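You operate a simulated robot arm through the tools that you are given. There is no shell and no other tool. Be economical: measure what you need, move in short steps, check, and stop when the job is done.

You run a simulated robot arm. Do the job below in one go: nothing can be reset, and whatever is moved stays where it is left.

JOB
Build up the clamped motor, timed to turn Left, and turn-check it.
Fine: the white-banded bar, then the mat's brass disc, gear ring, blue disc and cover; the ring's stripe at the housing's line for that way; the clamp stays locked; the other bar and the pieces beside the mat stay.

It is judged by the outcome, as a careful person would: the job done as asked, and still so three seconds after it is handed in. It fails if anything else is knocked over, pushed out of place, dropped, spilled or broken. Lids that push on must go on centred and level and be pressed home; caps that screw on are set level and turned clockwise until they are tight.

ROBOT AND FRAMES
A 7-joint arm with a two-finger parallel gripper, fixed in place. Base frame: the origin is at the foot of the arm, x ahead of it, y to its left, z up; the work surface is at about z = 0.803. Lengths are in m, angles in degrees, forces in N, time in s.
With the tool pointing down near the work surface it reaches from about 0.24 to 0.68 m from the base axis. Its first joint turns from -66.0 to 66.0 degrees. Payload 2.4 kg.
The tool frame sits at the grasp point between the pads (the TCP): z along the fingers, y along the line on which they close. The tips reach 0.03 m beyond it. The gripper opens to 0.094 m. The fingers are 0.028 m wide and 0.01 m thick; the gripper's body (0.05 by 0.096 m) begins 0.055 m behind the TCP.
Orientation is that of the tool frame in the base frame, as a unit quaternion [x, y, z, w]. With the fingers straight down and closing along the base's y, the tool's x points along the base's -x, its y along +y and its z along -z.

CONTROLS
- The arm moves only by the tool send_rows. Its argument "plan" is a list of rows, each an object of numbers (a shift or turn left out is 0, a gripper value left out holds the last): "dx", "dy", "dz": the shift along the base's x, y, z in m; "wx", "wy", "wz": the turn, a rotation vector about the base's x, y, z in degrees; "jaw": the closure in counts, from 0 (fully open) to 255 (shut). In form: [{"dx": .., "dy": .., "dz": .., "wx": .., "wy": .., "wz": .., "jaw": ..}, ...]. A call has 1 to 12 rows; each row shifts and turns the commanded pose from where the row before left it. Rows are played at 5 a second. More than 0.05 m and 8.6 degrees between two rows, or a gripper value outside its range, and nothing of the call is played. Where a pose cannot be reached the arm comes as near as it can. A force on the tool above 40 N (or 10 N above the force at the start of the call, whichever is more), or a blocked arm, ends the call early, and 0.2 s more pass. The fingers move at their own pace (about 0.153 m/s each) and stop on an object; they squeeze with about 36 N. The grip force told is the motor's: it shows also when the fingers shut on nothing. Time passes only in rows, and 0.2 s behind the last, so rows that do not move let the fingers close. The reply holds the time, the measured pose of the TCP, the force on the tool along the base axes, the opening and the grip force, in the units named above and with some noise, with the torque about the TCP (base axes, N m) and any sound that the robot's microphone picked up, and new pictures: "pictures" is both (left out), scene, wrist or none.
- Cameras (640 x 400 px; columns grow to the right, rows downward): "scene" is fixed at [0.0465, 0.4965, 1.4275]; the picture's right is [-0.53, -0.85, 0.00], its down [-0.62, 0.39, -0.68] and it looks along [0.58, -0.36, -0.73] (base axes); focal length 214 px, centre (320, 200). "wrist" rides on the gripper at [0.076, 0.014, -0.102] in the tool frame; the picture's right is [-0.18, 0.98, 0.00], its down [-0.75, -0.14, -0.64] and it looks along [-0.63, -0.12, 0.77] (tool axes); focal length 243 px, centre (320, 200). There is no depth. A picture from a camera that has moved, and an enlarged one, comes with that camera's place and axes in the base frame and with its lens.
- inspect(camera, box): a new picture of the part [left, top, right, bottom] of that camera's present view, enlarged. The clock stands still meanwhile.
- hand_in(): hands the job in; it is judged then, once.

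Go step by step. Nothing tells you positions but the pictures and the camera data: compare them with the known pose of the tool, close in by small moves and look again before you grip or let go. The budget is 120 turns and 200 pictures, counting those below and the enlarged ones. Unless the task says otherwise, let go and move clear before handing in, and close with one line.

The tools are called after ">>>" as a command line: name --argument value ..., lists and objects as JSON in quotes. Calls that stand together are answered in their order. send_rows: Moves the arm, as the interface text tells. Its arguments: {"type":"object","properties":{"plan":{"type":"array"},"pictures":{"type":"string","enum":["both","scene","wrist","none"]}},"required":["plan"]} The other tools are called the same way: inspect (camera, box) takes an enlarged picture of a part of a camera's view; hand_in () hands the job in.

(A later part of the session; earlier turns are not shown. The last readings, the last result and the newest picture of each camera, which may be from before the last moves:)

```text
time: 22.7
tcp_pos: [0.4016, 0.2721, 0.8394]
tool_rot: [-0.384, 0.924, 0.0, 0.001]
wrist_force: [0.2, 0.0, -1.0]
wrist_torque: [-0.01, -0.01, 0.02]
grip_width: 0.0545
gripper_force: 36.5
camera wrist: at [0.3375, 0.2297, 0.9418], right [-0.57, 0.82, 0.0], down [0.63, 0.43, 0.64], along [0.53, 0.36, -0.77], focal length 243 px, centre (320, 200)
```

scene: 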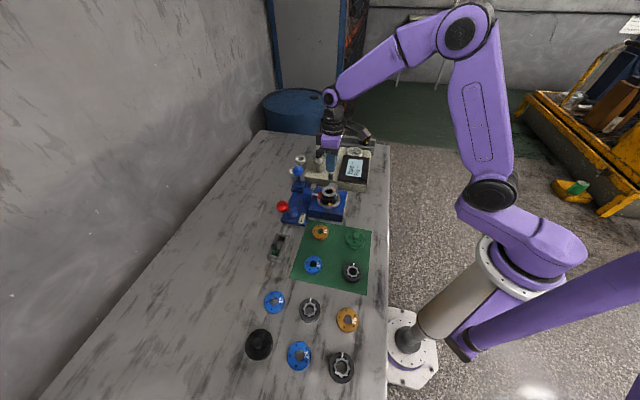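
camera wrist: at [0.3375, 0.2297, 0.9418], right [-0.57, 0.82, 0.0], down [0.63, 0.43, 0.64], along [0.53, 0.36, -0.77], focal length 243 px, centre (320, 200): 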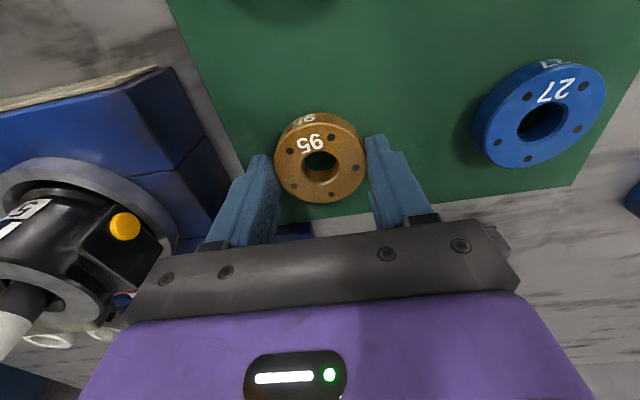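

>>> send_rows --plan '[{"dz": 0.03}, {"dz": 0.045}, {"dz": 0.045}, {"dz": 0.035}, {"dx": 0.029, "dy": -0.031}, {"dx": 0.03, "dy": -0.031}, {"dx": 0.03, "dy": -0.0304}, {}]' --pictures "wrist"

>>> inspect --camera "wrist" --box '[240, 80, 400, 180]'

>>> inspect --camera "scene" --box '[312, 160, 352, 200]'

```text
time: 24.5
tcp_pos: [0.491, 0.1801, 0.9945]
tool_rot: [-0.383, 0.924, 0.0, 0.0]
wrist_force: [0.3, 0.5, -2.0]
wrist_torque: [0.0, 0.0, 0.03]
grip_width: 0.0546
gripper_force: 36.3
camera wrist: at [0.4265, 0.137, 1.0967], right [-0.57, 0.82, 0.0], down [0.63, 0.43, 0.64], along [0.53, 0.36, -0.77], focal length 243 px, centre (320, 200)
```

wrist: 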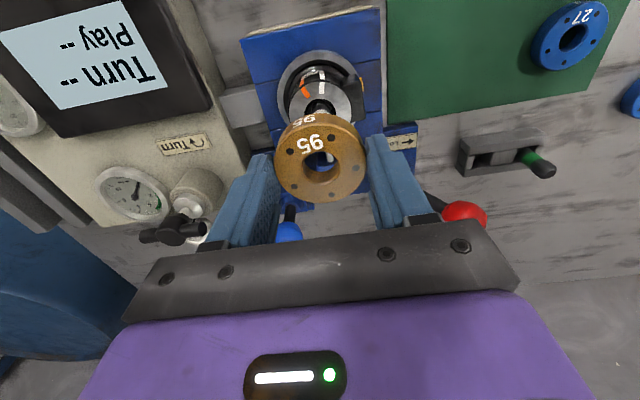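

```text
4.00 times, centred on (320, 130) of wrist
camera zoom: at [0.4265, 0.137, 1.0967], right [-0.57, 0.82, 0.0], down [0.63, 0.43, 0.64], along [0.53, 0.36, -0.77], focal length 970 px, centre (320, 480)
```

zoom: 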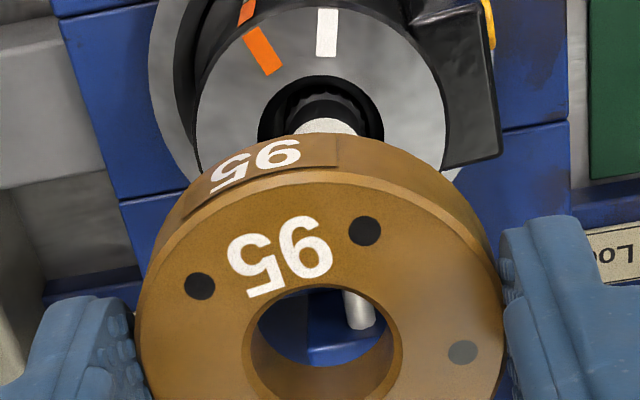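

```text
10.00 times, centred on (332, 180) of scene
camera zoom: at [0.0465, 0.4965, 1.4275], right [-0.53, -0.85, 0.0], down [-0.62, 0.39, -0.68], along [0.58, -0.36, -0.73], focal length 2145 px, centre (200, 400)
```

zoom: 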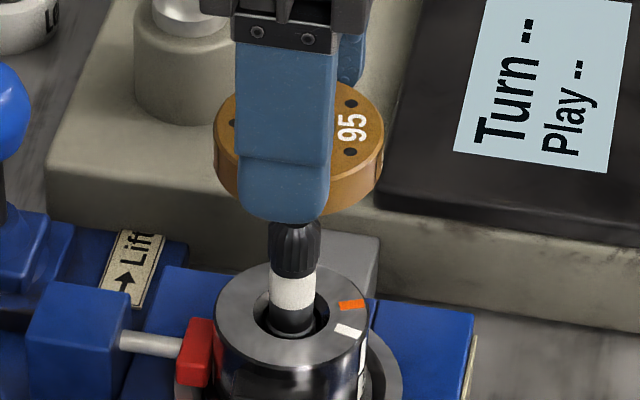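

>>> send_rows --plan '[{"dx": -0.0006, "dy": 0.0007, "dz": -0.012}, {"dz": -0.013}, {}]' --pictures "none"

>>> inspect --camera "wrist" --box '[240, 90, 400, 190]'

>>> inspect --camera "scene" --box '[312, 160, 352, 200]'

```text
time: 25.3
tcp_pos: [0.49, 0.1814, 0.9692]
tool_rot: [-0.383, 0.924, 0.0, 0.0]
wrist_force: [0.0, 0.4, -2.8]
wrist_torque: [0.0, -0.01, 0.04]
grip_width: 0.0545
gripper_force: 35.8
```

```text
4.00 times, centred on (320, 140) of wrist
camera zoom: at [0.4254, 0.1378, 1.0716], right [-0.57, 0.82, 0.0], down [0.63, 0.43, 0.64], along [0.53, 0.36, -0.77], focal length 970 px, centre (320, 440)
```

zoom: 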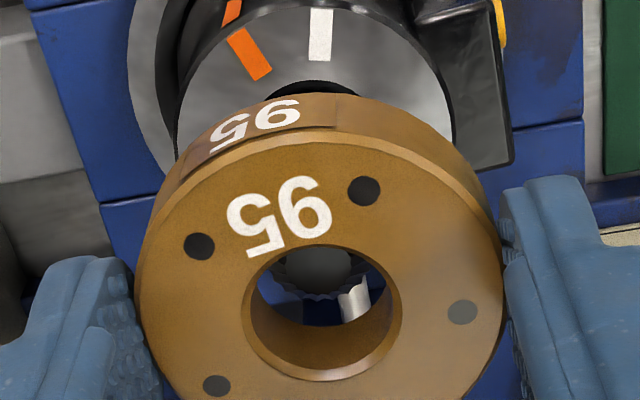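

```text
10.00 times, centred on (332, 180) of scene
camera zoom: at [0.0465, 0.4965, 1.4275], right [-0.53, -0.85, 0.0], down [-0.62, 0.39, -0.68], along [0.58, -0.36, -0.73], focal length 2145 px, centre (200, 400)
```

zoom: 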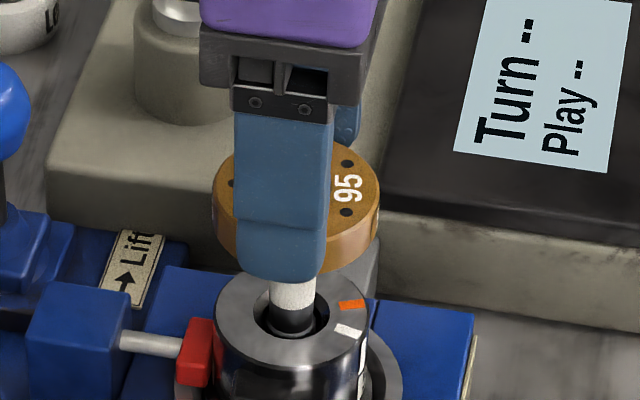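

The bar tip shows centred beneath the hole. Lowering gently over it.

>>> send_rows --plan '[{"dz": -0.005}, {"dz": -0.005}, {"dz": -0.005}, {}]' --pictures "none"

>>> inspect --camera "wrist" --box '[240, 90, 400, 190]'

>>> inspect --camera "scene" --box '[312, 160, 352, 200]'

```text
time: 26.3
tcp_pos: [0.4902, 0.1805, 0.9537]
tool_rot: [-0.383, 0.924, 0.001, 0.001]
wrist_force: [-0.6, 0.7, -2.0]
wrist_torque: [-0.01, 0.04, 0.02]
grip_width: 0.0547
gripper_force: 35.5
```

```text
4.00 times, centred on (320, 140) of wrist
camera zoom: at [0.4257, 0.1379, 1.0566], right [-0.57, 0.82, 0.0], down [0.63, 0.43, 0.64], along [0.53, 0.36, -0.77], focal length 970 px, centre (320, 440)
```

zoom: 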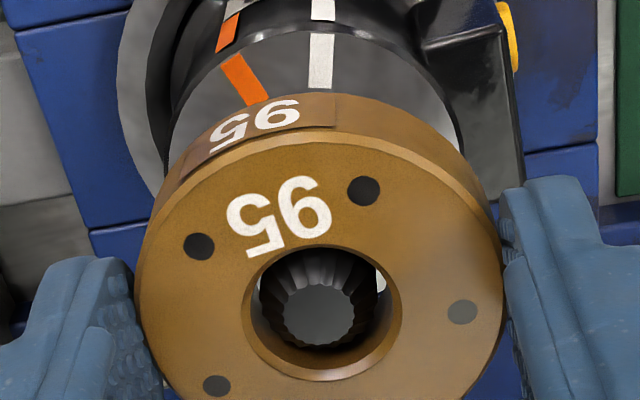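

```text
10.00 times, centred on (332, 180) of scene
camera zoom: at [0.0465, 0.4965, 1.4275], right [-0.53, -0.85, 0.0], down [-0.62, 0.39, -0.68], along [0.58, -0.36, -0.73], focal length 2145 px, centre (200, 400)
```

zoom: 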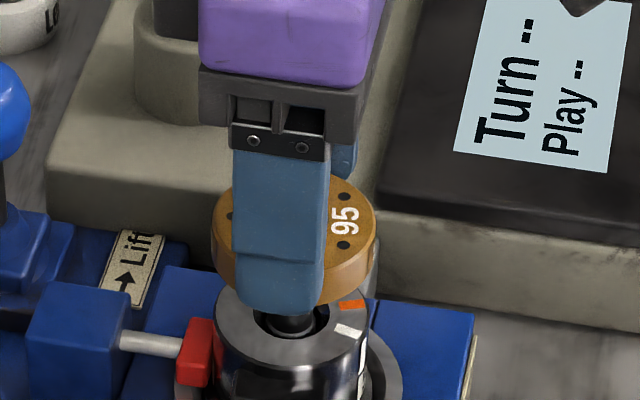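

The bar tip is inside the hole, centred. Continuing down.

>>> send_rows --plan '[{"dz": -0.007}, {"dz": -0.007}, {"dz": -0.007}, {"dz": -0.005}, {}]' --pictures "none"

>>> inspect --camera "wrist" --box '[240, 90, 400, 190]'

>>> inspect --camera "scene" --box '[312, 165, 352, 205]'

```text
time: 27.5
tcp_pos: [0.4906, 0.1808, 0.9264]
tool_rot: [-0.382, 0.924, 0.0, 0.0]
wrist_force: [0.2, -0.3, -3.3]
wrist_torque: [-0.02, -0.01, 0.0]
grip_width: 0.0546
gripper_force: 36.2
```

```text
4.00 times, centred on (320, 140) of wrist
camera zoom: at [0.4265, 0.1383, 1.0304], right [-0.57, 0.82, 0.0], down [0.63, 0.43, 0.64], along [0.53, 0.36, -0.77], focal length 970 px, centre (320, 440)
```

zoom: 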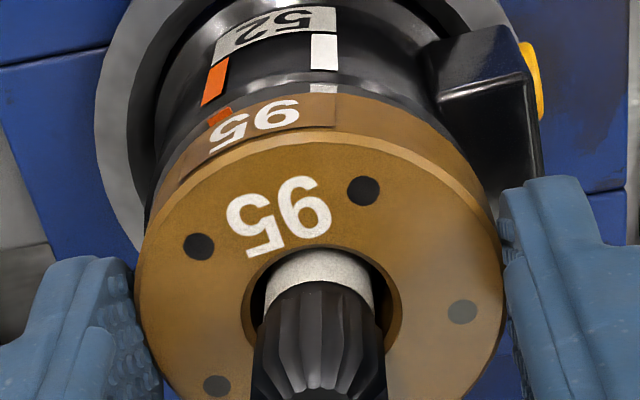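

```text
10.00 times, centred on (332, 185) of scene
camera zoom: at [0.0465, 0.4965, 1.4275], right [-0.53, -0.85, 0.0], down [-0.62, 0.39, -0.68], along [0.58, -0.36, -0.73], focal length 2145 px, centre (200, 350)
```

zoom: 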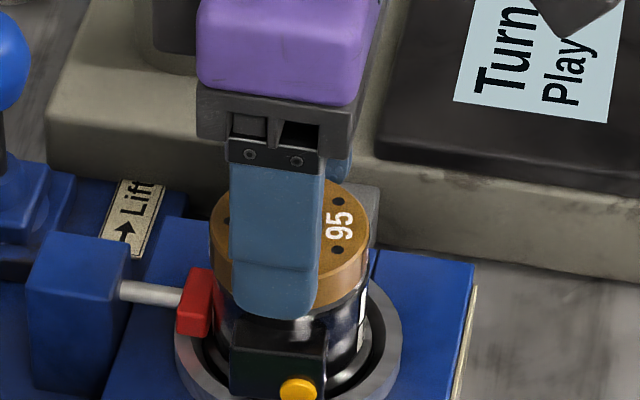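

>>> send_rows --plan '[{"dz": -0.002}, {"dz": -0.002}, {"dz": -0.0015}, {"dz": -0.0015}, {}]' --pictures "none"

>>> inspect --camera "wrist" --box '[240, 90, 400, 190]'

>>> inspect --camera "scene" --box '[312, 165, 352, 205]'

```text
time: 28.7
tcp_pos: [0.4908, 0.1805, 0.9225]
tool_rot: [-0.383, 0.924, 0.001, 0.003]
wrist_force: [-3.5, 1.2, 27.8]
wrist_torque: [0.18, 0.21, -0.25]
grip_width: 0.0545
gripper_force: 35.9
```

```text
4.00 times, centred on (320, 140) of wrist
camera zoom: at [0.4264, 0.1383, 1.0243], right [-0.56, 0.83, 0.0], down [0.63, 0.43, 0.65], along [0.53, 0.36, -0.76], focal length 970 px, centre (320, 440)
```

zoom: 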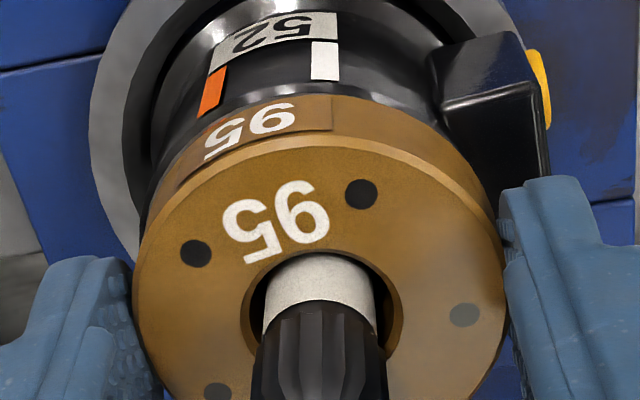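

```text
10.00 times, centred on (332, 185) of scene
camera zoom: at [0.0459, 0.4964, 1.4276], right [-0.53, -0.85, 0.0], down [-0.62, 0.39, -0.68], along [0.58, -0.36, -0.73], focal length 2145 px, centre (200, 350)
```

zoom: 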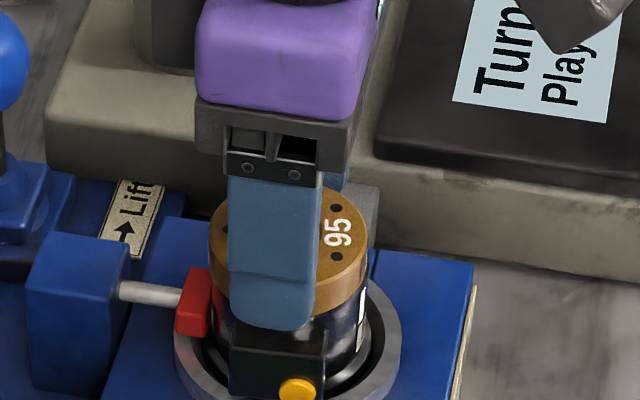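

Seated on the housing, about 1 mm off centre. I'll unload, nudge to centre, release, and look from above.

>>> send_rows --plan '[{"dz": 0.0025}, {"dx": -0.0006, "dy": -0.0009}, {"dz": -0.0012}, {}, {"jaw": 70}, {}, {"dz": 0.04}, {"dz": 0.04}, {}]' --pictures "wrist"

>>> inspect --camera "wrist" --box '[260, 80, 388, 160]'

>>> inspect --camera "scene" --box '[312, 172, 344, 204]'

```text
time: 30.7
tcp_pos: [0.4912, 0.1807, 1.0038]
tool_rot: [-0.383, 0.924, 0.0, 0.0]
wrist_force: [0.3, 1.1, 0.0]
wrist_torque: [0.02, 0.01, 0.01]
grip_width: 0.0682
gripper_force: 0.1
camera wrist: at [0.4268, 0.1379, 1.1053], right [-0.57, 0.82, 0.0], down [0.63, 0.43, 0.64], along [0.53, 0.36, -0.77], focal length 243 px, centre (320, 200)
```

wrist: 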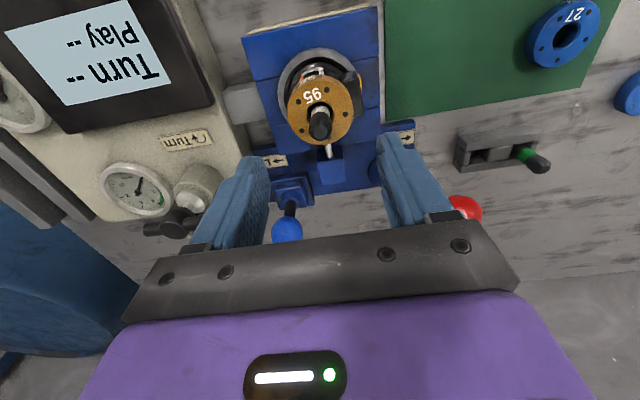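

```text
5.00 times, centred on (324, 120) of wrist
camera zoom: at [0.4268, 0.1379, 1.1053], right [-0.57, 0.82, 0.0], down [0.63, 0.43, 0.64], along [0.53, 0.36, -0.77], focal length 1213 px, centre (300, 600)
```

zoom: 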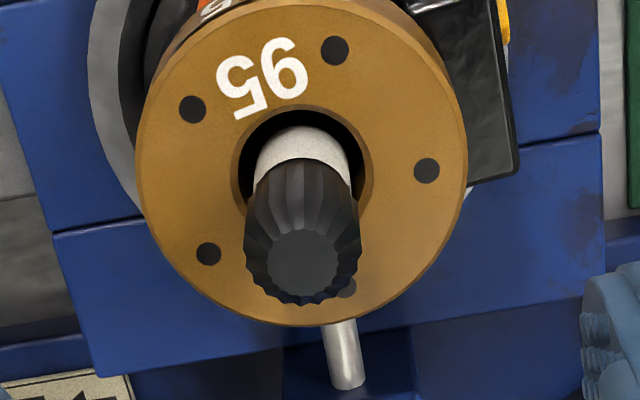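

```text
12.50 times, centred on (328, 188) of scene
camera zoom: at [0.0465, 0.4965, 1.4275], right [-0.53, -0.85, 0.0], down [-0.62, 0.39, -0.68], along [0.58, -0.36, -0.73], focal length 2681 px, centre (220, 350)
```

zoom: 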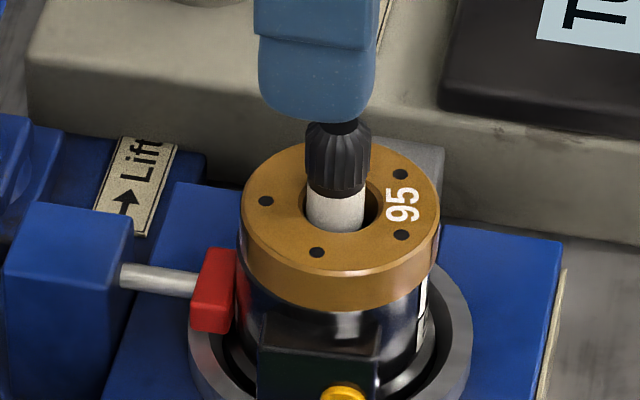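

Brass is seated flat but sits roughly 2 mm toward the robot relative to the housing. I'll regrip it and nudge it forward.

>>> send_rows --plan '[{"dz": -0.04}, {"dz": -0.04}, {"jaw": 255}, {}, {"dz": 0.001}, {"dx": 0.0016, "dy": 0.0012}, {"dz": -0.001}, {"jaw": 70}, {}, {"dz": 0.04}, {"dz": 0.04}, {}]' --pictures "none"

>>> inspect --camera "wrist" --box '[260, 80, 388, 160]'

>>> inspect --camera "scene" --box '[312, 172, 344, 204]'

```text
time: 33.3
tcp_pos: [0.491, 0.1799, 1.0034]
tool_rot: [-0.382, 0.924, 0.001, -0.001]
wrist_force: [-0.8, -0.6, -0.6]
wrist_torque: [-0.01, 0.01, 0.02]
grip_width: 0.0683
gripper_force: 0.1
```

```text
5.00 times, centred on (324, 120) of wrist
camera zoom: at [0.4275, 0.1382, 1.106], right [-0.57, 0.82, 0.0], down [0.63, 0.43, 0.64], along [0.53, 0.36, -0.77], focal length 1213 px, centre (300, 600)
```

zoom: 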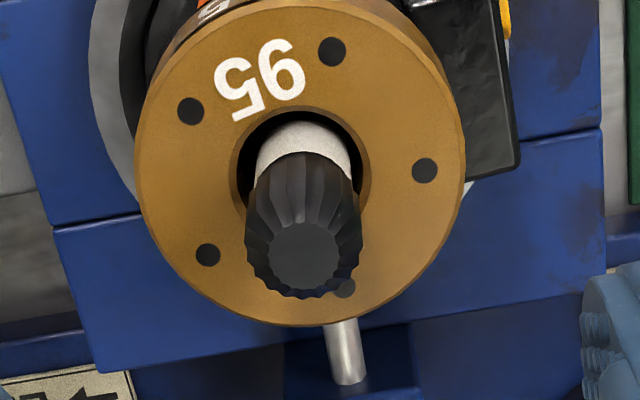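

```text
12.50 times, centred on (328, 188) of scene
camera zoom: at [0.0465, 0.4965, 1.4275], right [-0.53, -0.85, 0.0], down [-0.62, 0.39, -0.68], along [0.58, -0.36, -0.73], focal length 2681 px, centre (220, 350)
```

zoom: 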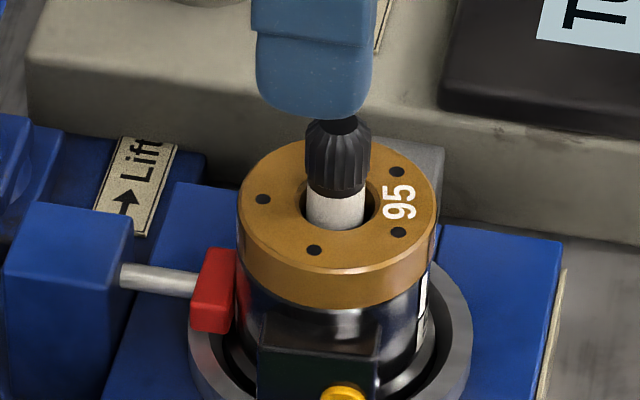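

Brass is now well centred. Next the gear ring on the mat: I'll go above it with a yaw of about 65° so it can later be turned about 71° to bring its stripe to the orange line.

>>> send_rows --plan '[{"dx": -0.0437, "dy": 0.0148, "wz": 3.4}, {"dx": -0.0437, "dy": 0.0148, "wz": 3.4}, {"dx": -0.0437, "dy": 0.0148, "wz": 3.4}, {"dx": -0.0437, "dy": 0.0148, "wz": 3.4}, {"dx": -0.0437, "dy": 0.0148, "wz": 3.4}, {"dx": -0.0437, "dy": 0.0148, "wz": 3}, {"dz": -0.04}, {"dz": -0.03}, {}]' --pictures "both"

>>> inspect --camera "wrist" --box '[240, 60, 400, 160]'

>>> inspect --camera "scene" --box '[328, 250, 376, 298]'

```text
time: 35.3
tcp_pos: [0.2288, 0.27, 0.9323]
tool_rot: [-0.537, 0.844, 0.0, 0.0]
wrist_force: [0.2, -0.2, -0.5]
wrist_torque: [0.03, 0.01, 0.01]
grip_width: 0.0684
gripper_force: 0.1
camera wrist: at [0.184, 0.2084, 1.0346], right [-0.81, 0.58, 0.0], down [0.45, 0.62, 0.64], along [0.37, 0.52, -0.77], focal length 243 px, centre (320, 200)
```

scene: 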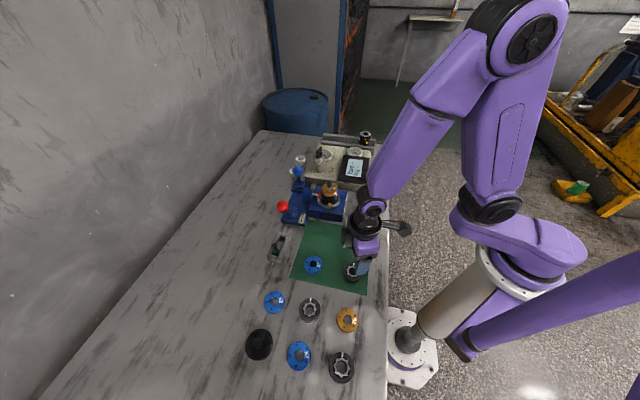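
wrist: 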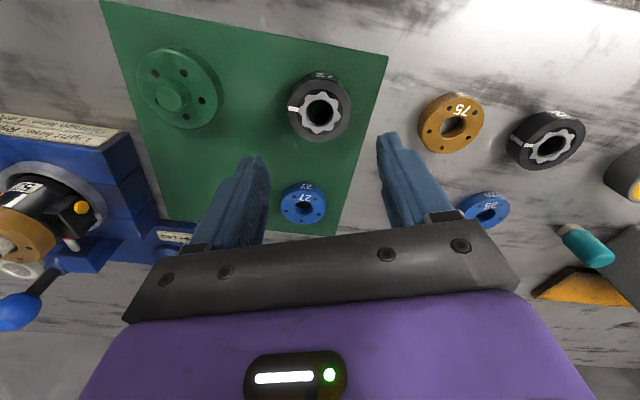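

```text
4.00 times, centred on (320, 110) of wrist
camera zoom: at [0.184, 0.2084, 1.0346], right [-0.81, 0.58, 0.0], down [0.45, 0.62, 0.64], along [0.37, 0.52, -0.77], focal length 970 px, centre (320, 560)
```

zoom: 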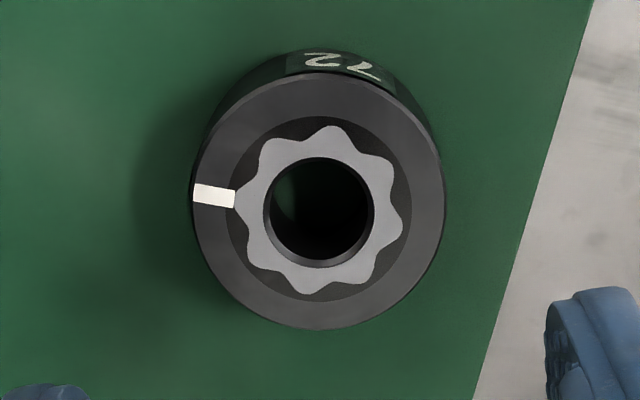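

```text
8.33 times, centred on (352, 274) of scene
camera zoom: at [0.0465, 0.4965, 1.4275], right [-0.53, -0.85, 0.0], down [-0.62, 0.39, -0.68], along [0.58, -0.36, -0.73], focal length 1787 px, centre (53, -417)
```

zoom: 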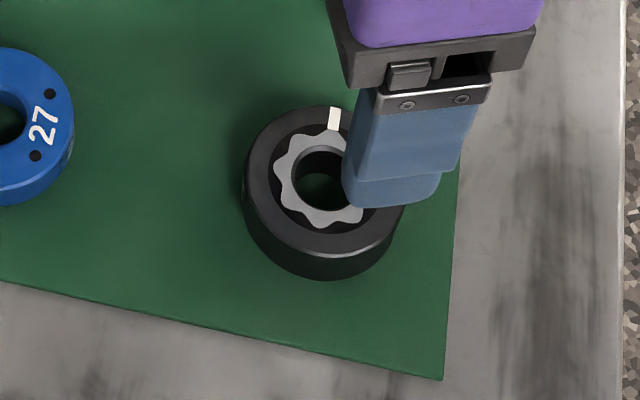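

The ring is nearly under the tool, with its stripe at about 317° and the target line at about 248°. I'll shift slightly, descend and grip.

>>> send_rows --plan '[{"dx": -0.0012, "dy": -0.0016, "dz": -0.03}, {"dz": -0.025}, {}]' --pictures "none"

>>> inspect --camera "wrist" --box '[240, 80, 400, 180]'

```text
time: 36.1
tcp_pos: [0.2268, 0.2687, 0.8769]
tool_rot: [-0.537, 0.844, 0.0, 0.0]
wrist_force: [-0.2, 0.7, -0.5]
wrist_torque: [0.01, 0.0, 0.0]
grip_width: 0.0683
gripper_force: 0.1
```

```text
4.00 times, centred on (320, 130) of wrist
camera zoom: at [0.1825, 0.2066, 0.9795], right [-0.81, 0.58, 0.0], down [0.45, 0.62, 0.64], along [0.37, 0.52, -0.77], focal length 970 px, centre (320, 480)
```

zoom: 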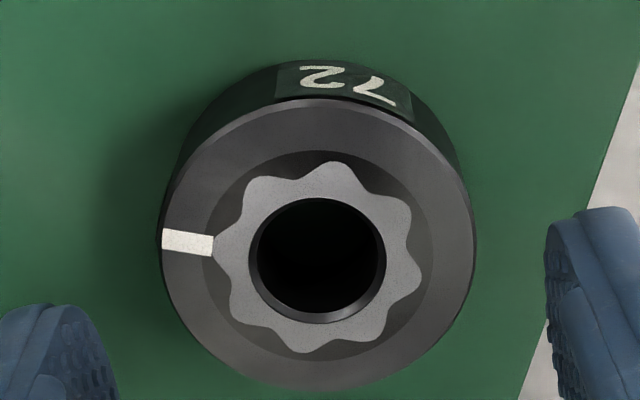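

>>> send_rows --plan '[{"dz": -0.02}, {"dz": -0.017}, {}, {"jaw": 255}, {}, {}, {"dz": 0.03}, {"dz": 0.045}, {"dz": 0.045}, {"dz": 0.04}, {}]' --pictures "none"

>>> send_rows --plan '[{"dx": 0.0294, "dy": -0.0097, "wz": -7.6}, {"dx": 0.0294, "dy": -0.0097, "wz": -7.6}, {"dx": 0.0294, "dy": -0.0097, "wz": -7.6}, {"dx": 0.0294, "dy": -0.0097, "wz": -7.6}, {"dx": 0.0294, "dy": -0.0097, "wz": -7.6}, {"dx": 0.0294, "dy": -0.0097, "wz": -7.6}, {"dx": 0.0294, "dy": -0.0097, "wz": -7.6}, {"dx": 0.0294, "dy": -0.0097, "wz": -7.6}, {"dx": 0.0294, "dy": -0.0101, "wz": -7.6}, {}]' --pictures "wrist"

>>> inspect --camera "wrist" --box '[240, 80, 400, 180]'

>>> inspect --camera "scene" --box '[312, 160, 352, 200]'

```text
time: 38.5
tcp_pos: [0.2296, 0.2684, 0.9999]
tool_rot: [-0.537, 0.843, 0.0, 0.0]
wrist_force: [0.0, 0.0, -3.9]
wrist_torque: [-0.02, 0.03, 0.01]
grip_width: 0.0515
gripper_force: 36.1
```

```text
time: 40.7
tcp_pos: [0.4927, 0.1815, 1.0]
tool_rot: [0.029, 1.0, 0.001, 0.001]
wrist_force: [-0.3, -0.7, -3.3]
wrist_torque: [0.03, 0.02, 0.0]
grip_width: 0.0516
gripper_force: 35.6
camera wrist: at [0.4173, 0.201, 1.1026], right [0.24, 0.97, 0.0], down [0.74, -0.19, 0.64], along [0.62, -0.16, -0.77], focal length 243 px, centre (320, 200)
```

wrist: 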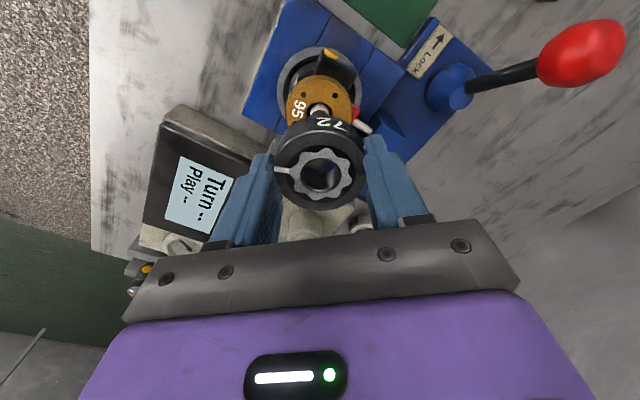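

```text
4.00 times, centred on (320, 130) of wrist
camera zoom: at [0.4173, 0.201, 1.1026], right [0.24, 0.97, 0.0], down [0.74, -0.19, 0.64], along [0.62, -0.16, -0.77], focal length 970 px, centre (320, 480)
```

zoom: 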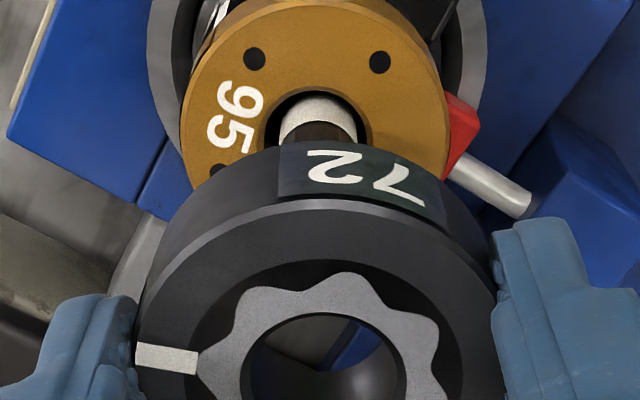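

```text
10.00 times, centred on (332, 180) of scene
camera zoom: at [0.0465, 0.4965, 1.4275], right [-0.53, -0.85, 0.0], down [-0.62, 0.39, -0.68], along [0.58, -0.36, -0.73], focal length 2145 px, centre (200, 400)
```

zoom: 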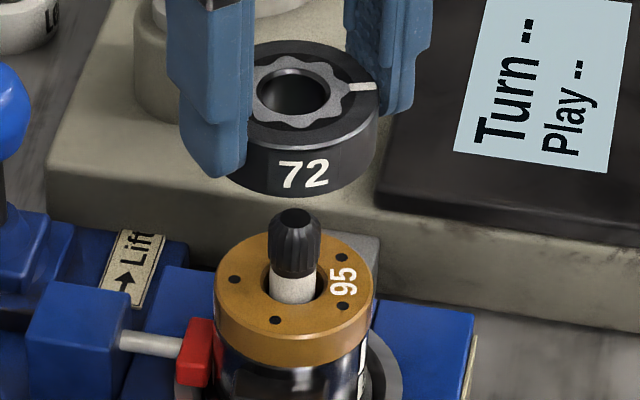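

Ring is above the bar; both views ask for about 1.5 mm toward -y. I'll correct that and lower to just above the tip.

>>> send_rows --plan '[{"dx": -0.001, "dy": -0.0013, "dz": -0.013}, {"dz": -0.013}, {}]' --pictures "none"

>>> inspect --camera "wrist" --box '[240, 100, 400, 200]'

>>> inspect --camera "scene" --box '[312, 160, 352, 200]'

```text
time: 41.5
tcp_pos: [0.4904, 0.1785, 0.9741]
tool_rot: [0.03, 1.0, 0.0, 0.0]
wrist_force: [0.5, 0.1, -3.9]
wrist_torque: [-0.01, 0.01, 0.03]
grip_width: 0.0514
gripper_force: 35.6
```

```text
4.00 times, centred on (320, 150) of wrist
camera zoom: at [0.4159, 0.1993, 1.0769], right [0.24, 0.97, 0.0], down [0.74, -0.19, 0.64], along [0.62, -0.16, -0.77], focal length 970 px, centre (320, 400)
```

zoom: 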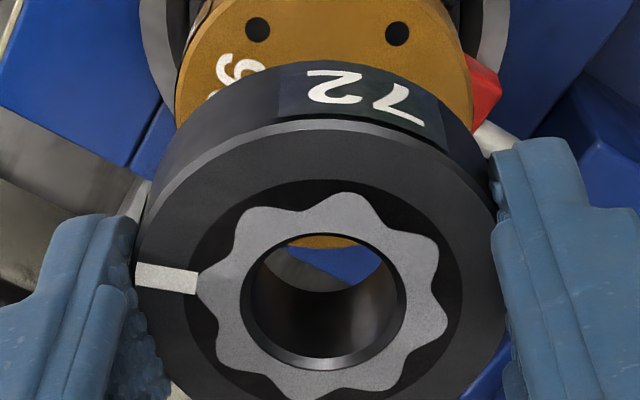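

```text
10.00 times, centred on (332, 180) of scene
camera zoom: at [0.0465, 0.4966, 1.4275], right [-0.53, -0.85, 0.0], down [-0.62, 0.39, -0.68], along [0.58, -0.36, -0.73], focal length 2145 px, centre (200, 400)
```

zoom: 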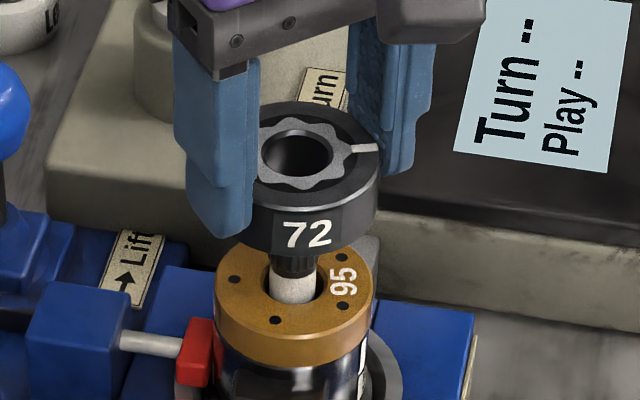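

>>> send_rows --plan '[{"dz": -0.004}, {"dz": -0.004}, {"dz": -0.003}, {}]' --pictures "none"

>>> inspect --camera "wrist" --box '[240, 100, 400, 200]'

>>> inspect --camera "scene" --box '[312, 160, 352, 200]'

```text
time: 42.5
tcp_pos: [0.491, 0.1795, 0.9625]
tool_rot: [0.03, 1.0, 0.0, 0.0]
wrist_force: [0.2, -0.2, -3.4]
wrist_torque: [0.02, 0.04, 0.01]
grip_width: 0.0515
gripper_force: 36.1
```

```text
4.00 times, centred on (320, 150) of wrist
camera zoom: at [0.4159, 0.1992, 1.0659], right [0.24, 0.97, 0.0], down [0.74, -0.19, 0.64], along [0.62, -0.16, -0.77], focal length 970 px, centre (320, 400)
```

zoom: 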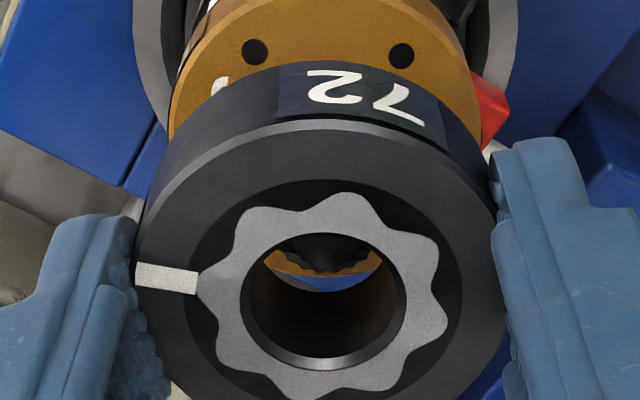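

```text
10.00 times, centred on (332, 180) of scene
camera zoom: at [0.0465, 0.4966, 1.4275], right [-0.53, -0.85, 0.0], down [-0.62, 0.39, -0.68], along [0.58, -0.36, -0.73], focal length 2145 px, centre (200, 400)
```

zoom: 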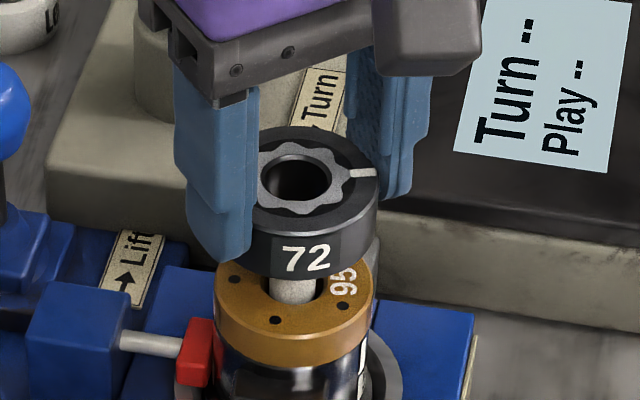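

>>> send_rows --plan '[{"dz": -0.004}, {"dz": -0.004}, {"dz": -0.004}, {}]' --pictures "none"

>>> inspect --camera "wrist" --box '[240, 100, 400, 200]'

>>> inspect --camera "scene" --box '[312, 160, 352, 200]'

```text
time: 43.5
tcp_pos: [0.4902, 0.1787, 0.9512]
tool_rot: [0.03, 1.0, 0.0, 0.001]
wrist_force: [-0.1, 0.7, -2.6]
wrist_torque: [0.03, 0.02, 0.0]
grip_width: 0.0516
gripper_force: 36.1
```

```text
4.00 times, centred on (320, 150) of wrist
camera zoom: at [0.4161, 0.199, 1.054], right [0.24, 0.97, 0.0], down [0.74, -0.19, 0.64], along [0.62, -0.16, -0.77], focal length 970 px, centre (320, 400)
```

zoom: 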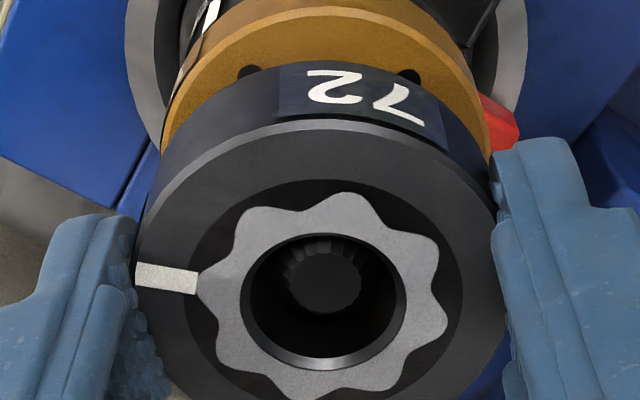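

```text
10.00 times, centred on (332, 180) of scene
camera zoom: at [0.0465, 0.4966, 1.4275], right [-0.53, -0.85, 0.0], down [-0.62, 0.39, -0.68], along [0.58, -0.36, -0.73], focal length 2145 px, centre (200, 400)
```

zoom: 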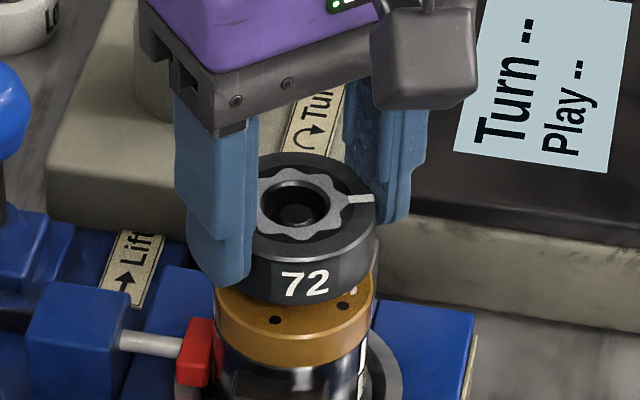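

Tip is well inside the ring. Lowering it onto the brass disc.

>>> send_rows --plan '[{"dz": -0.005}, {"dz": -0.005}, {"dz": -0.002}, {"dz": -0.0015}, {"dz": -0.0015}, {}]' --pictures "none"

>>> inspect --camera "scene" --box '[312, 165, 352, 205]'

```text
time: 44.9
tcp_pos: [0.4908, 0.1798, 0.9375]
tool_rot: [0.03, 1.0, 0.001, 0.002]
wrist_force: [-2.3, -3.8, 24.6]
wrist_torque: [-0.28, 0.03, 0.04]
grip_width: 0.0516
gripper_force: 36.5
```

```text
10.00 times, centred on (332, 185) of scene
camera zoom: at [0.046, 0.4963, 1.4277], right [-0.53, -0.85, 0.0], down [-0.62, 0.39, -0.68], along [0.58, -0.36, -0.73], focal length 2145 px, centre (200, 350)
```

zoom: 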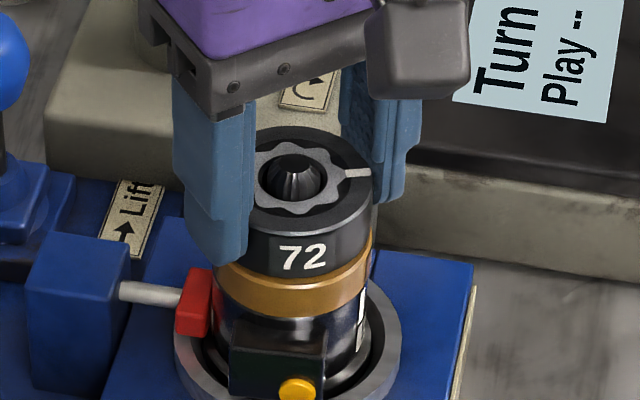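

Seated. Unload, release, rise, and turn the view to compare the stripe with the orange line.

>>> send_rows --plan '[{"dz": 0.0012}, {}, {"jaw": 70}, {}, {"dz": 0.04}, {"dz": 0.03, "wz": 8}, {"wz": 8}, {"wz": 8}, {"wz": 8}, {"wz": 8}, {"wz": 8, "dx": -0.02, "dy": -0.02}, {}]' --pictures "wrist"

>>> inspect --camera "wrist" --box '[260, 90, 388, 170]'

>>> inspect --camera "scene" --box '[312, 172, 344, 204]'

```text
time: 47.5
tcp_pos: [0.4713, 0.1574, 1.0075]
tool_rot: [-0.381, 0.925, 0.001, 0.0]
wrist_force: [-0.7, 0.8, -0.1]
wrist_torque: [-0.01, 0.01, 0.02]
grip_width: 0.0683
gripper_force: 0.0
camera wrist: at [0.4064, 0.1165, 1.1101], right [-0.56, 0.83, 0.0], down [0.63, 0.43, 0.64], along [0.53, 0.36, -0.77], focal length 243 px, centre (320, 200)
```

wrist: 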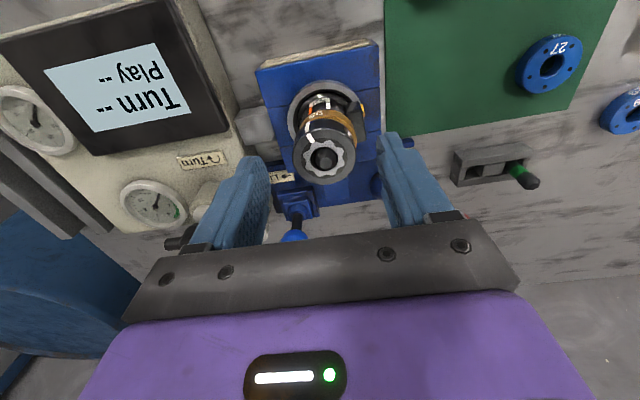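

```text
5.00 times, centred on (324, 130) of wrist
camera zoom: at [0.4064, 0.1165, 1.1101], right [-0.56, 0.83, 0.0], down [0.63, 0.43, 0.64], along [0.53, 0.36, -0.77], focal length 1213 px, centre (300, 550)
```

zoom: 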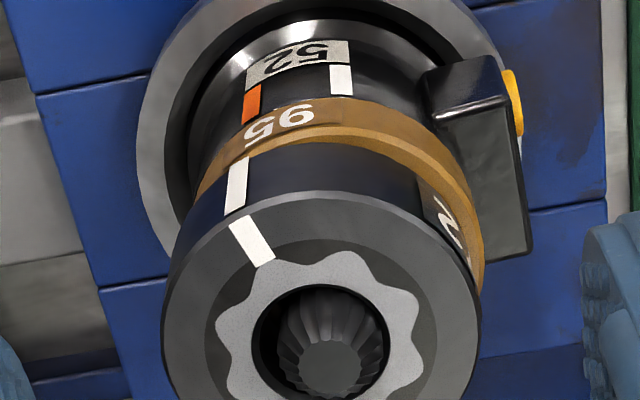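

```text
12.50 times, centred on (328, 188) of scene
camera zoom: at [0.0465, 0.4965, 1.4275], right [-0.53, -0.85, 0.0], down [-0.62, 0.39, -0.68], along [0.58, -0.36, -0.73], focal length 2681 px, centre (220, 350)
```

zoom: 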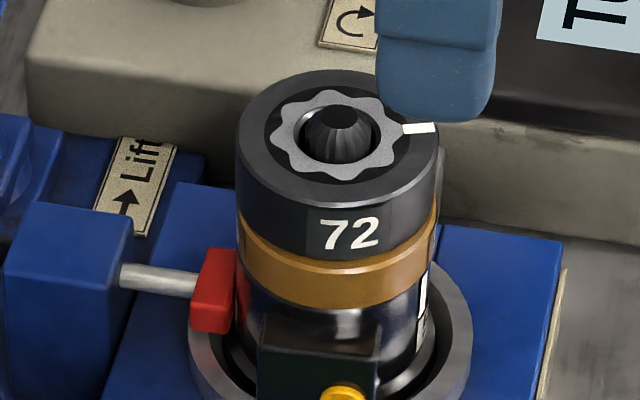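

The stripe lines up in angle, but the ring sits about 2 mm off-centre sideways (toward -y). I'll return above and regrip along that direction to centre it on the housing axis.

>>> send_rows --plan '[{"dx": 0.0195, "dy": 0.0225}, {}]' --pictures "none"

>>> inspect --camera "wrist" --box '[260, 80, 388, 160]'

>>> send_rows --plan '[{}]' --pictures "none"

>>> send_rows --plan '[{}]' --pictures "none"

```text
time: 48.1
tcp_pos: [0.4904, 0.1819, 1.0081]
tool_rot: [-0.38, 0.925, 0.0, -0.001]
wrist_force: [0.1, 0.3, -0.1]
wrist_torque: [-0.01, 0.03, 0.0]
grip_width: 0.0682
gripper_force: 0.1
```

```text
5.00 times, centred on (324, 120) of wrist
camera zoom: at [0.4261, 0.1393, 1.1098], right [-0.56, 0.83, 0.0], down [0.64, 0.43, 0.64], along [0.53, 0.36, -0.77], focal length 1213 px, centre (300, 600)
```

zoom: 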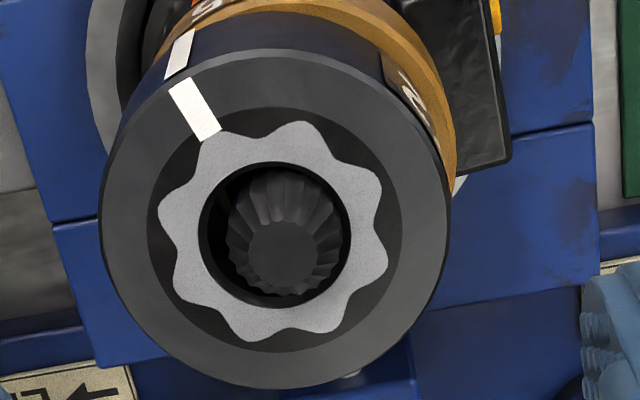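

```text
time: 48.5
tcp_pos: [0.4905, 0.1817, 1.0077]
tool_rot: [-0.38, 0.925, 0.0, 0.0]
wrist_force: [-0.3, 0.5, 0.5]
wrist_torque: [0.0, 0.01, 0.01]
grip_width: 0.0682
gripper_force: 0.0
```

```text
time: 48.9
tcp_pos: [0.4903, 0.1801, 1.0078]
tool_rot: [-0.38, 0.925, 0.0, 0.0]
wrist_force: [0.2, -0.3, 0.9]
wrist_torque: [0.01, 0.01, -0.02]
grip_width: 0.0679
gripper_force: 0.1
```

>>> send_rows --plan '[{"dx": 0.0009, "dy": -0.0013, "dz": -0.03}, {"dz": -0.03}, {"dz": -0.009}, {"jaw": 110}, {"jaw": 255}, {}, {}, {"jaw": 70}, {}, {"dz": 0.035}, {"dz": 0.034}, {}]' --pictures "none"

>>> inspect --camera "wrist" --box '[260, 80, 388, 160]'

>>> inspect --camera "scene" --box '[312, 172, 344, 204]'

```text
time: 51.5
tcp_pos: [0.4913, 0.1803, 1.0079]
tool_rot: [-0.379, 0.925, 0.0, 0.0]
wrist_force: [-0.8, -0.4, 1.2]
wrist_torque: [0.01, 0.0, -0.01]
grip_width: 0.0681
gripper_force: 0.1
```

```text
5.00 times, centred on (324, 120) of wrist
camera zoom: at [0.4273, 0.1382, 1.1106], right [-0.56, 0.83, 0.0], down [0.64, 0.43, 0.64], along [0.53, 0.36, -0.77], focal length 1213 px, centre (300, 600)
```

zoom: 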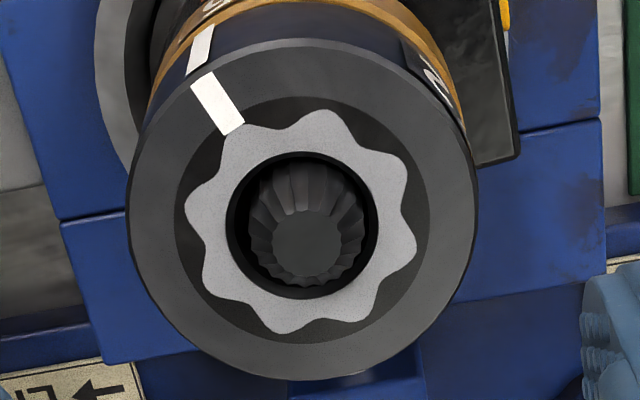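

```text
12.50 times, centred on (328, 188) of scene
camera zoom: at [0.0465, 0.4965, 1.4275], right [-0.53, -0.85, 0.0], down [-0.62, 0.39, -0.68], along [0.58, -0.36, -0.73], focal length 2681 px, centre (220, 350)
```

zoom: 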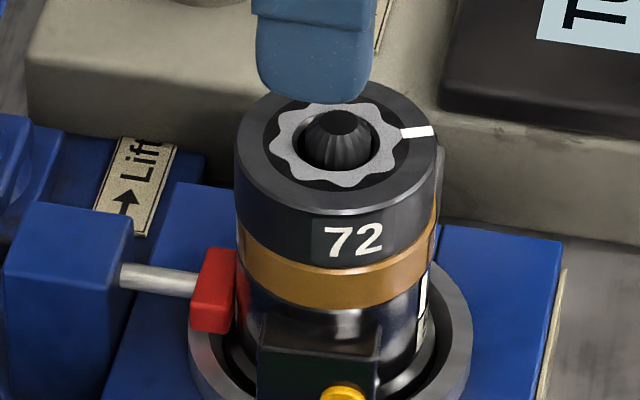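

Centred now. A quick check of the stripe against the orange line from the lower view.

>>> send_rows --plan '[{"dx": -0.03, "dy": -0.025}, {"dz": -0.03}, {}]' --pictures "none"

>>> inspect --camera "wrist" --box '[260, 100, 388, 180]'

```text
time: 52.3
tcp_pos: [0.4624, 0.1541, 0.9764]
tool_rot: [-0.38, 0.925, -0.001, 0.0]
wrist_force: [0.0, -0.2, 0.1]
wrist_torque: [-0.01, -0.01, 0.01]
grip_width: 0.068
gripper_force: 0.1
```

```text
5.00 times, centred on (324, 140) of wrist
camera zoom: at [0.3977, 0.1131, 1.0799], right [-0.56, 0.83, 0.0], down [0.64, 0.43, 0.64], along [0.53, 0.36, -0.77], focal length 1213 px, centre (300, 500)
```

zoom: 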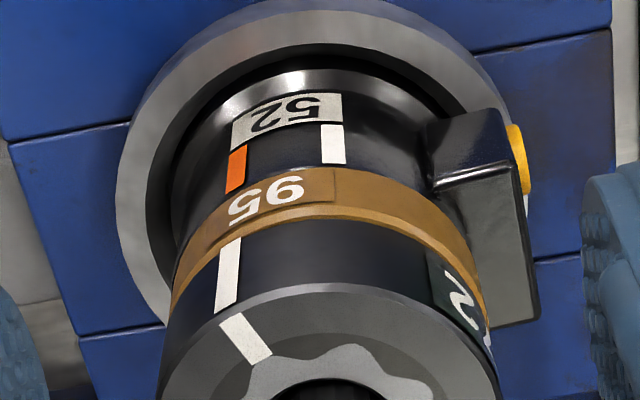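

The stripe continues the orange line accurately. Next, the blue disc "27" on the mat.

>>> send_rows --plan '[{"dz": 0.03}, {"dx": -0.03, "dy": 0.04}, {"dx": -0.03, "dy": 0.04}, {"dx": -0.03, "dy": 0.04}, {"dx": -0.03, "dy": 0.04}, {"dx": -0.0314, "dy": 0.041}, {"dz": -0.04}, {"dz": -0.035}, {}]' --pictures "wrist"

>>> inspect --camera "wrist" --box '[240, 60, 400, 160]'

```text
refused: row 6 steps farther than a row can; nothing moved
```

```text
4.00 times, centred on (320, 110) of wrist
camera zoom: at [0.3977, 0.1131, 1.0799], right [-0.56, 0.83, 0.0], down [0.64, 0.43, 0.64], along [0.53, 0.36, -0.77], focal length 970 px, centre (320, 560)
```

zoom: 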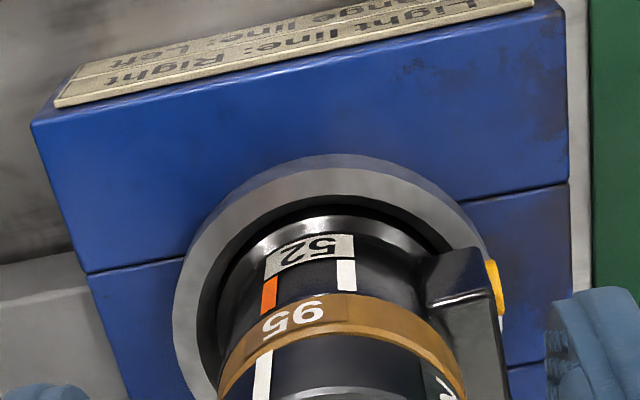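

One row was slightly too long, so nothing moved. I'm resending with smaller steps toward the blue disc.

>>> send_rows --plan '[{"dz": 0.03}, {"dx": -0.025, "dy": 0.0335}, {"dx": -0.025, "dy": 0.0335}, {"dx": -0.025, "dy": 0.0335}, {"dx": -0.025, "dy": 0.0335}, {"dx": -0.025, "dy": 0.0335}, {"dx": -0.0264, "dy": 0.0335}, {"dz": -0.04}, {"dz": -0.035}, {}]' --pictures "wrist"

>>> inspect --camera "wrist" --box '[240, 60, 400, 160]'

```text
time: 54.5
tcp_pos: [0.3098, 0.3562, 0.9326]
tool_rot: [-0.38, 0.925, 0.0, 0.001]
wrist_force: [0.6, 0.8, -0.2]
wrist_torque: [-0.01, 0.0, -0.02]
grip_width: 0.0683
gripper_force: 0.0
camera wrist: at [0.2463, 0.3137, 1.0347], right [-0.56, 0.83, 0.0], down [0.64, 0.43, 0.64], along [0.53, 0.36, -0.77], focal length 243 px, centre (320, 200)
```

wrist: 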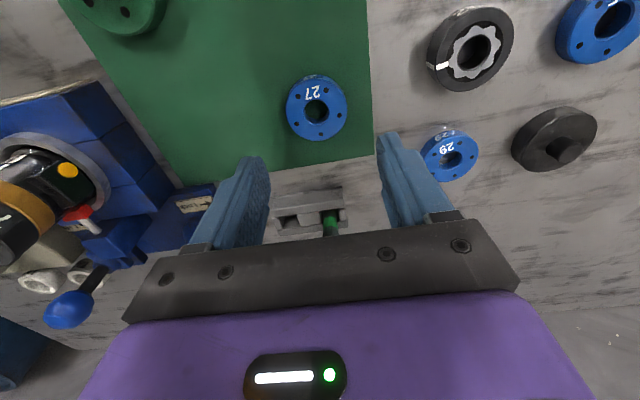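

```text
4.00 times, centred on (320, 110) of wrist
camera zoom: at [0.2463, 0.3137, 1.0347], right [-0.56, 0.83, 0.0], down [0.64, 0.43, 0.64], along [0.53, 0.36, -0.77], focal length 970 px, centre (320, 560)
```

zoom: 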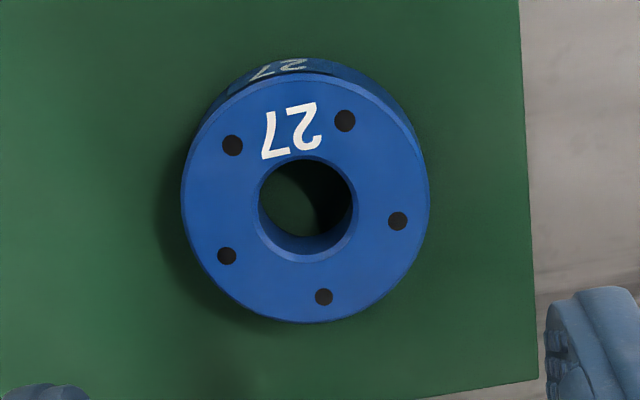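

>>> send_rows --plan '[{"dx": 0.0015, "dy": -0.003, "dz": -0.03}, {"dz": -0.025}, {}]' --pictures "none"

>>> inspect --camera "wrist" --box '[240, 80, 400, 180]'

```text
time: 55.3
tcp_pos: [0.3125, 0.3525, 0.8769]
tool_rot: [-0.379, 0.925, 0.0, 0.0]
wrist_force: [-0.3, 0.9, -0.6]
wrist_torque: [-0.03, 0.01, 0.03]
grip_width: 0.0683
gripper_force: 0.0
```

```text
4.00 times, centred on (320, 130) of wrist
camera zoom: at [0.2477, 0.3107, 0.9802], right [-0.56, 0.83, 0.0], down [0.64, 0.43, 0.64], along [0.53, 0.36, -0.77], focal length 970 px, centre (320, 480)
```

zoom: 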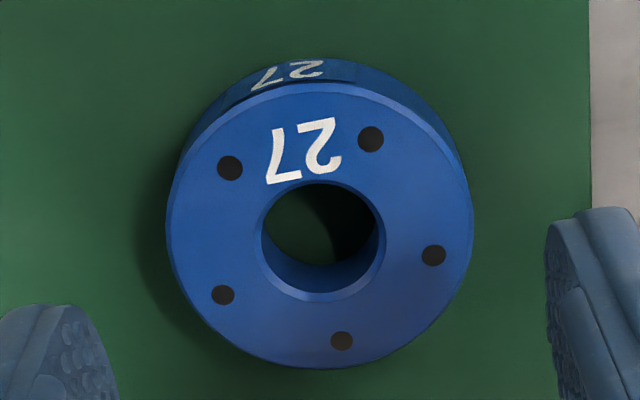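

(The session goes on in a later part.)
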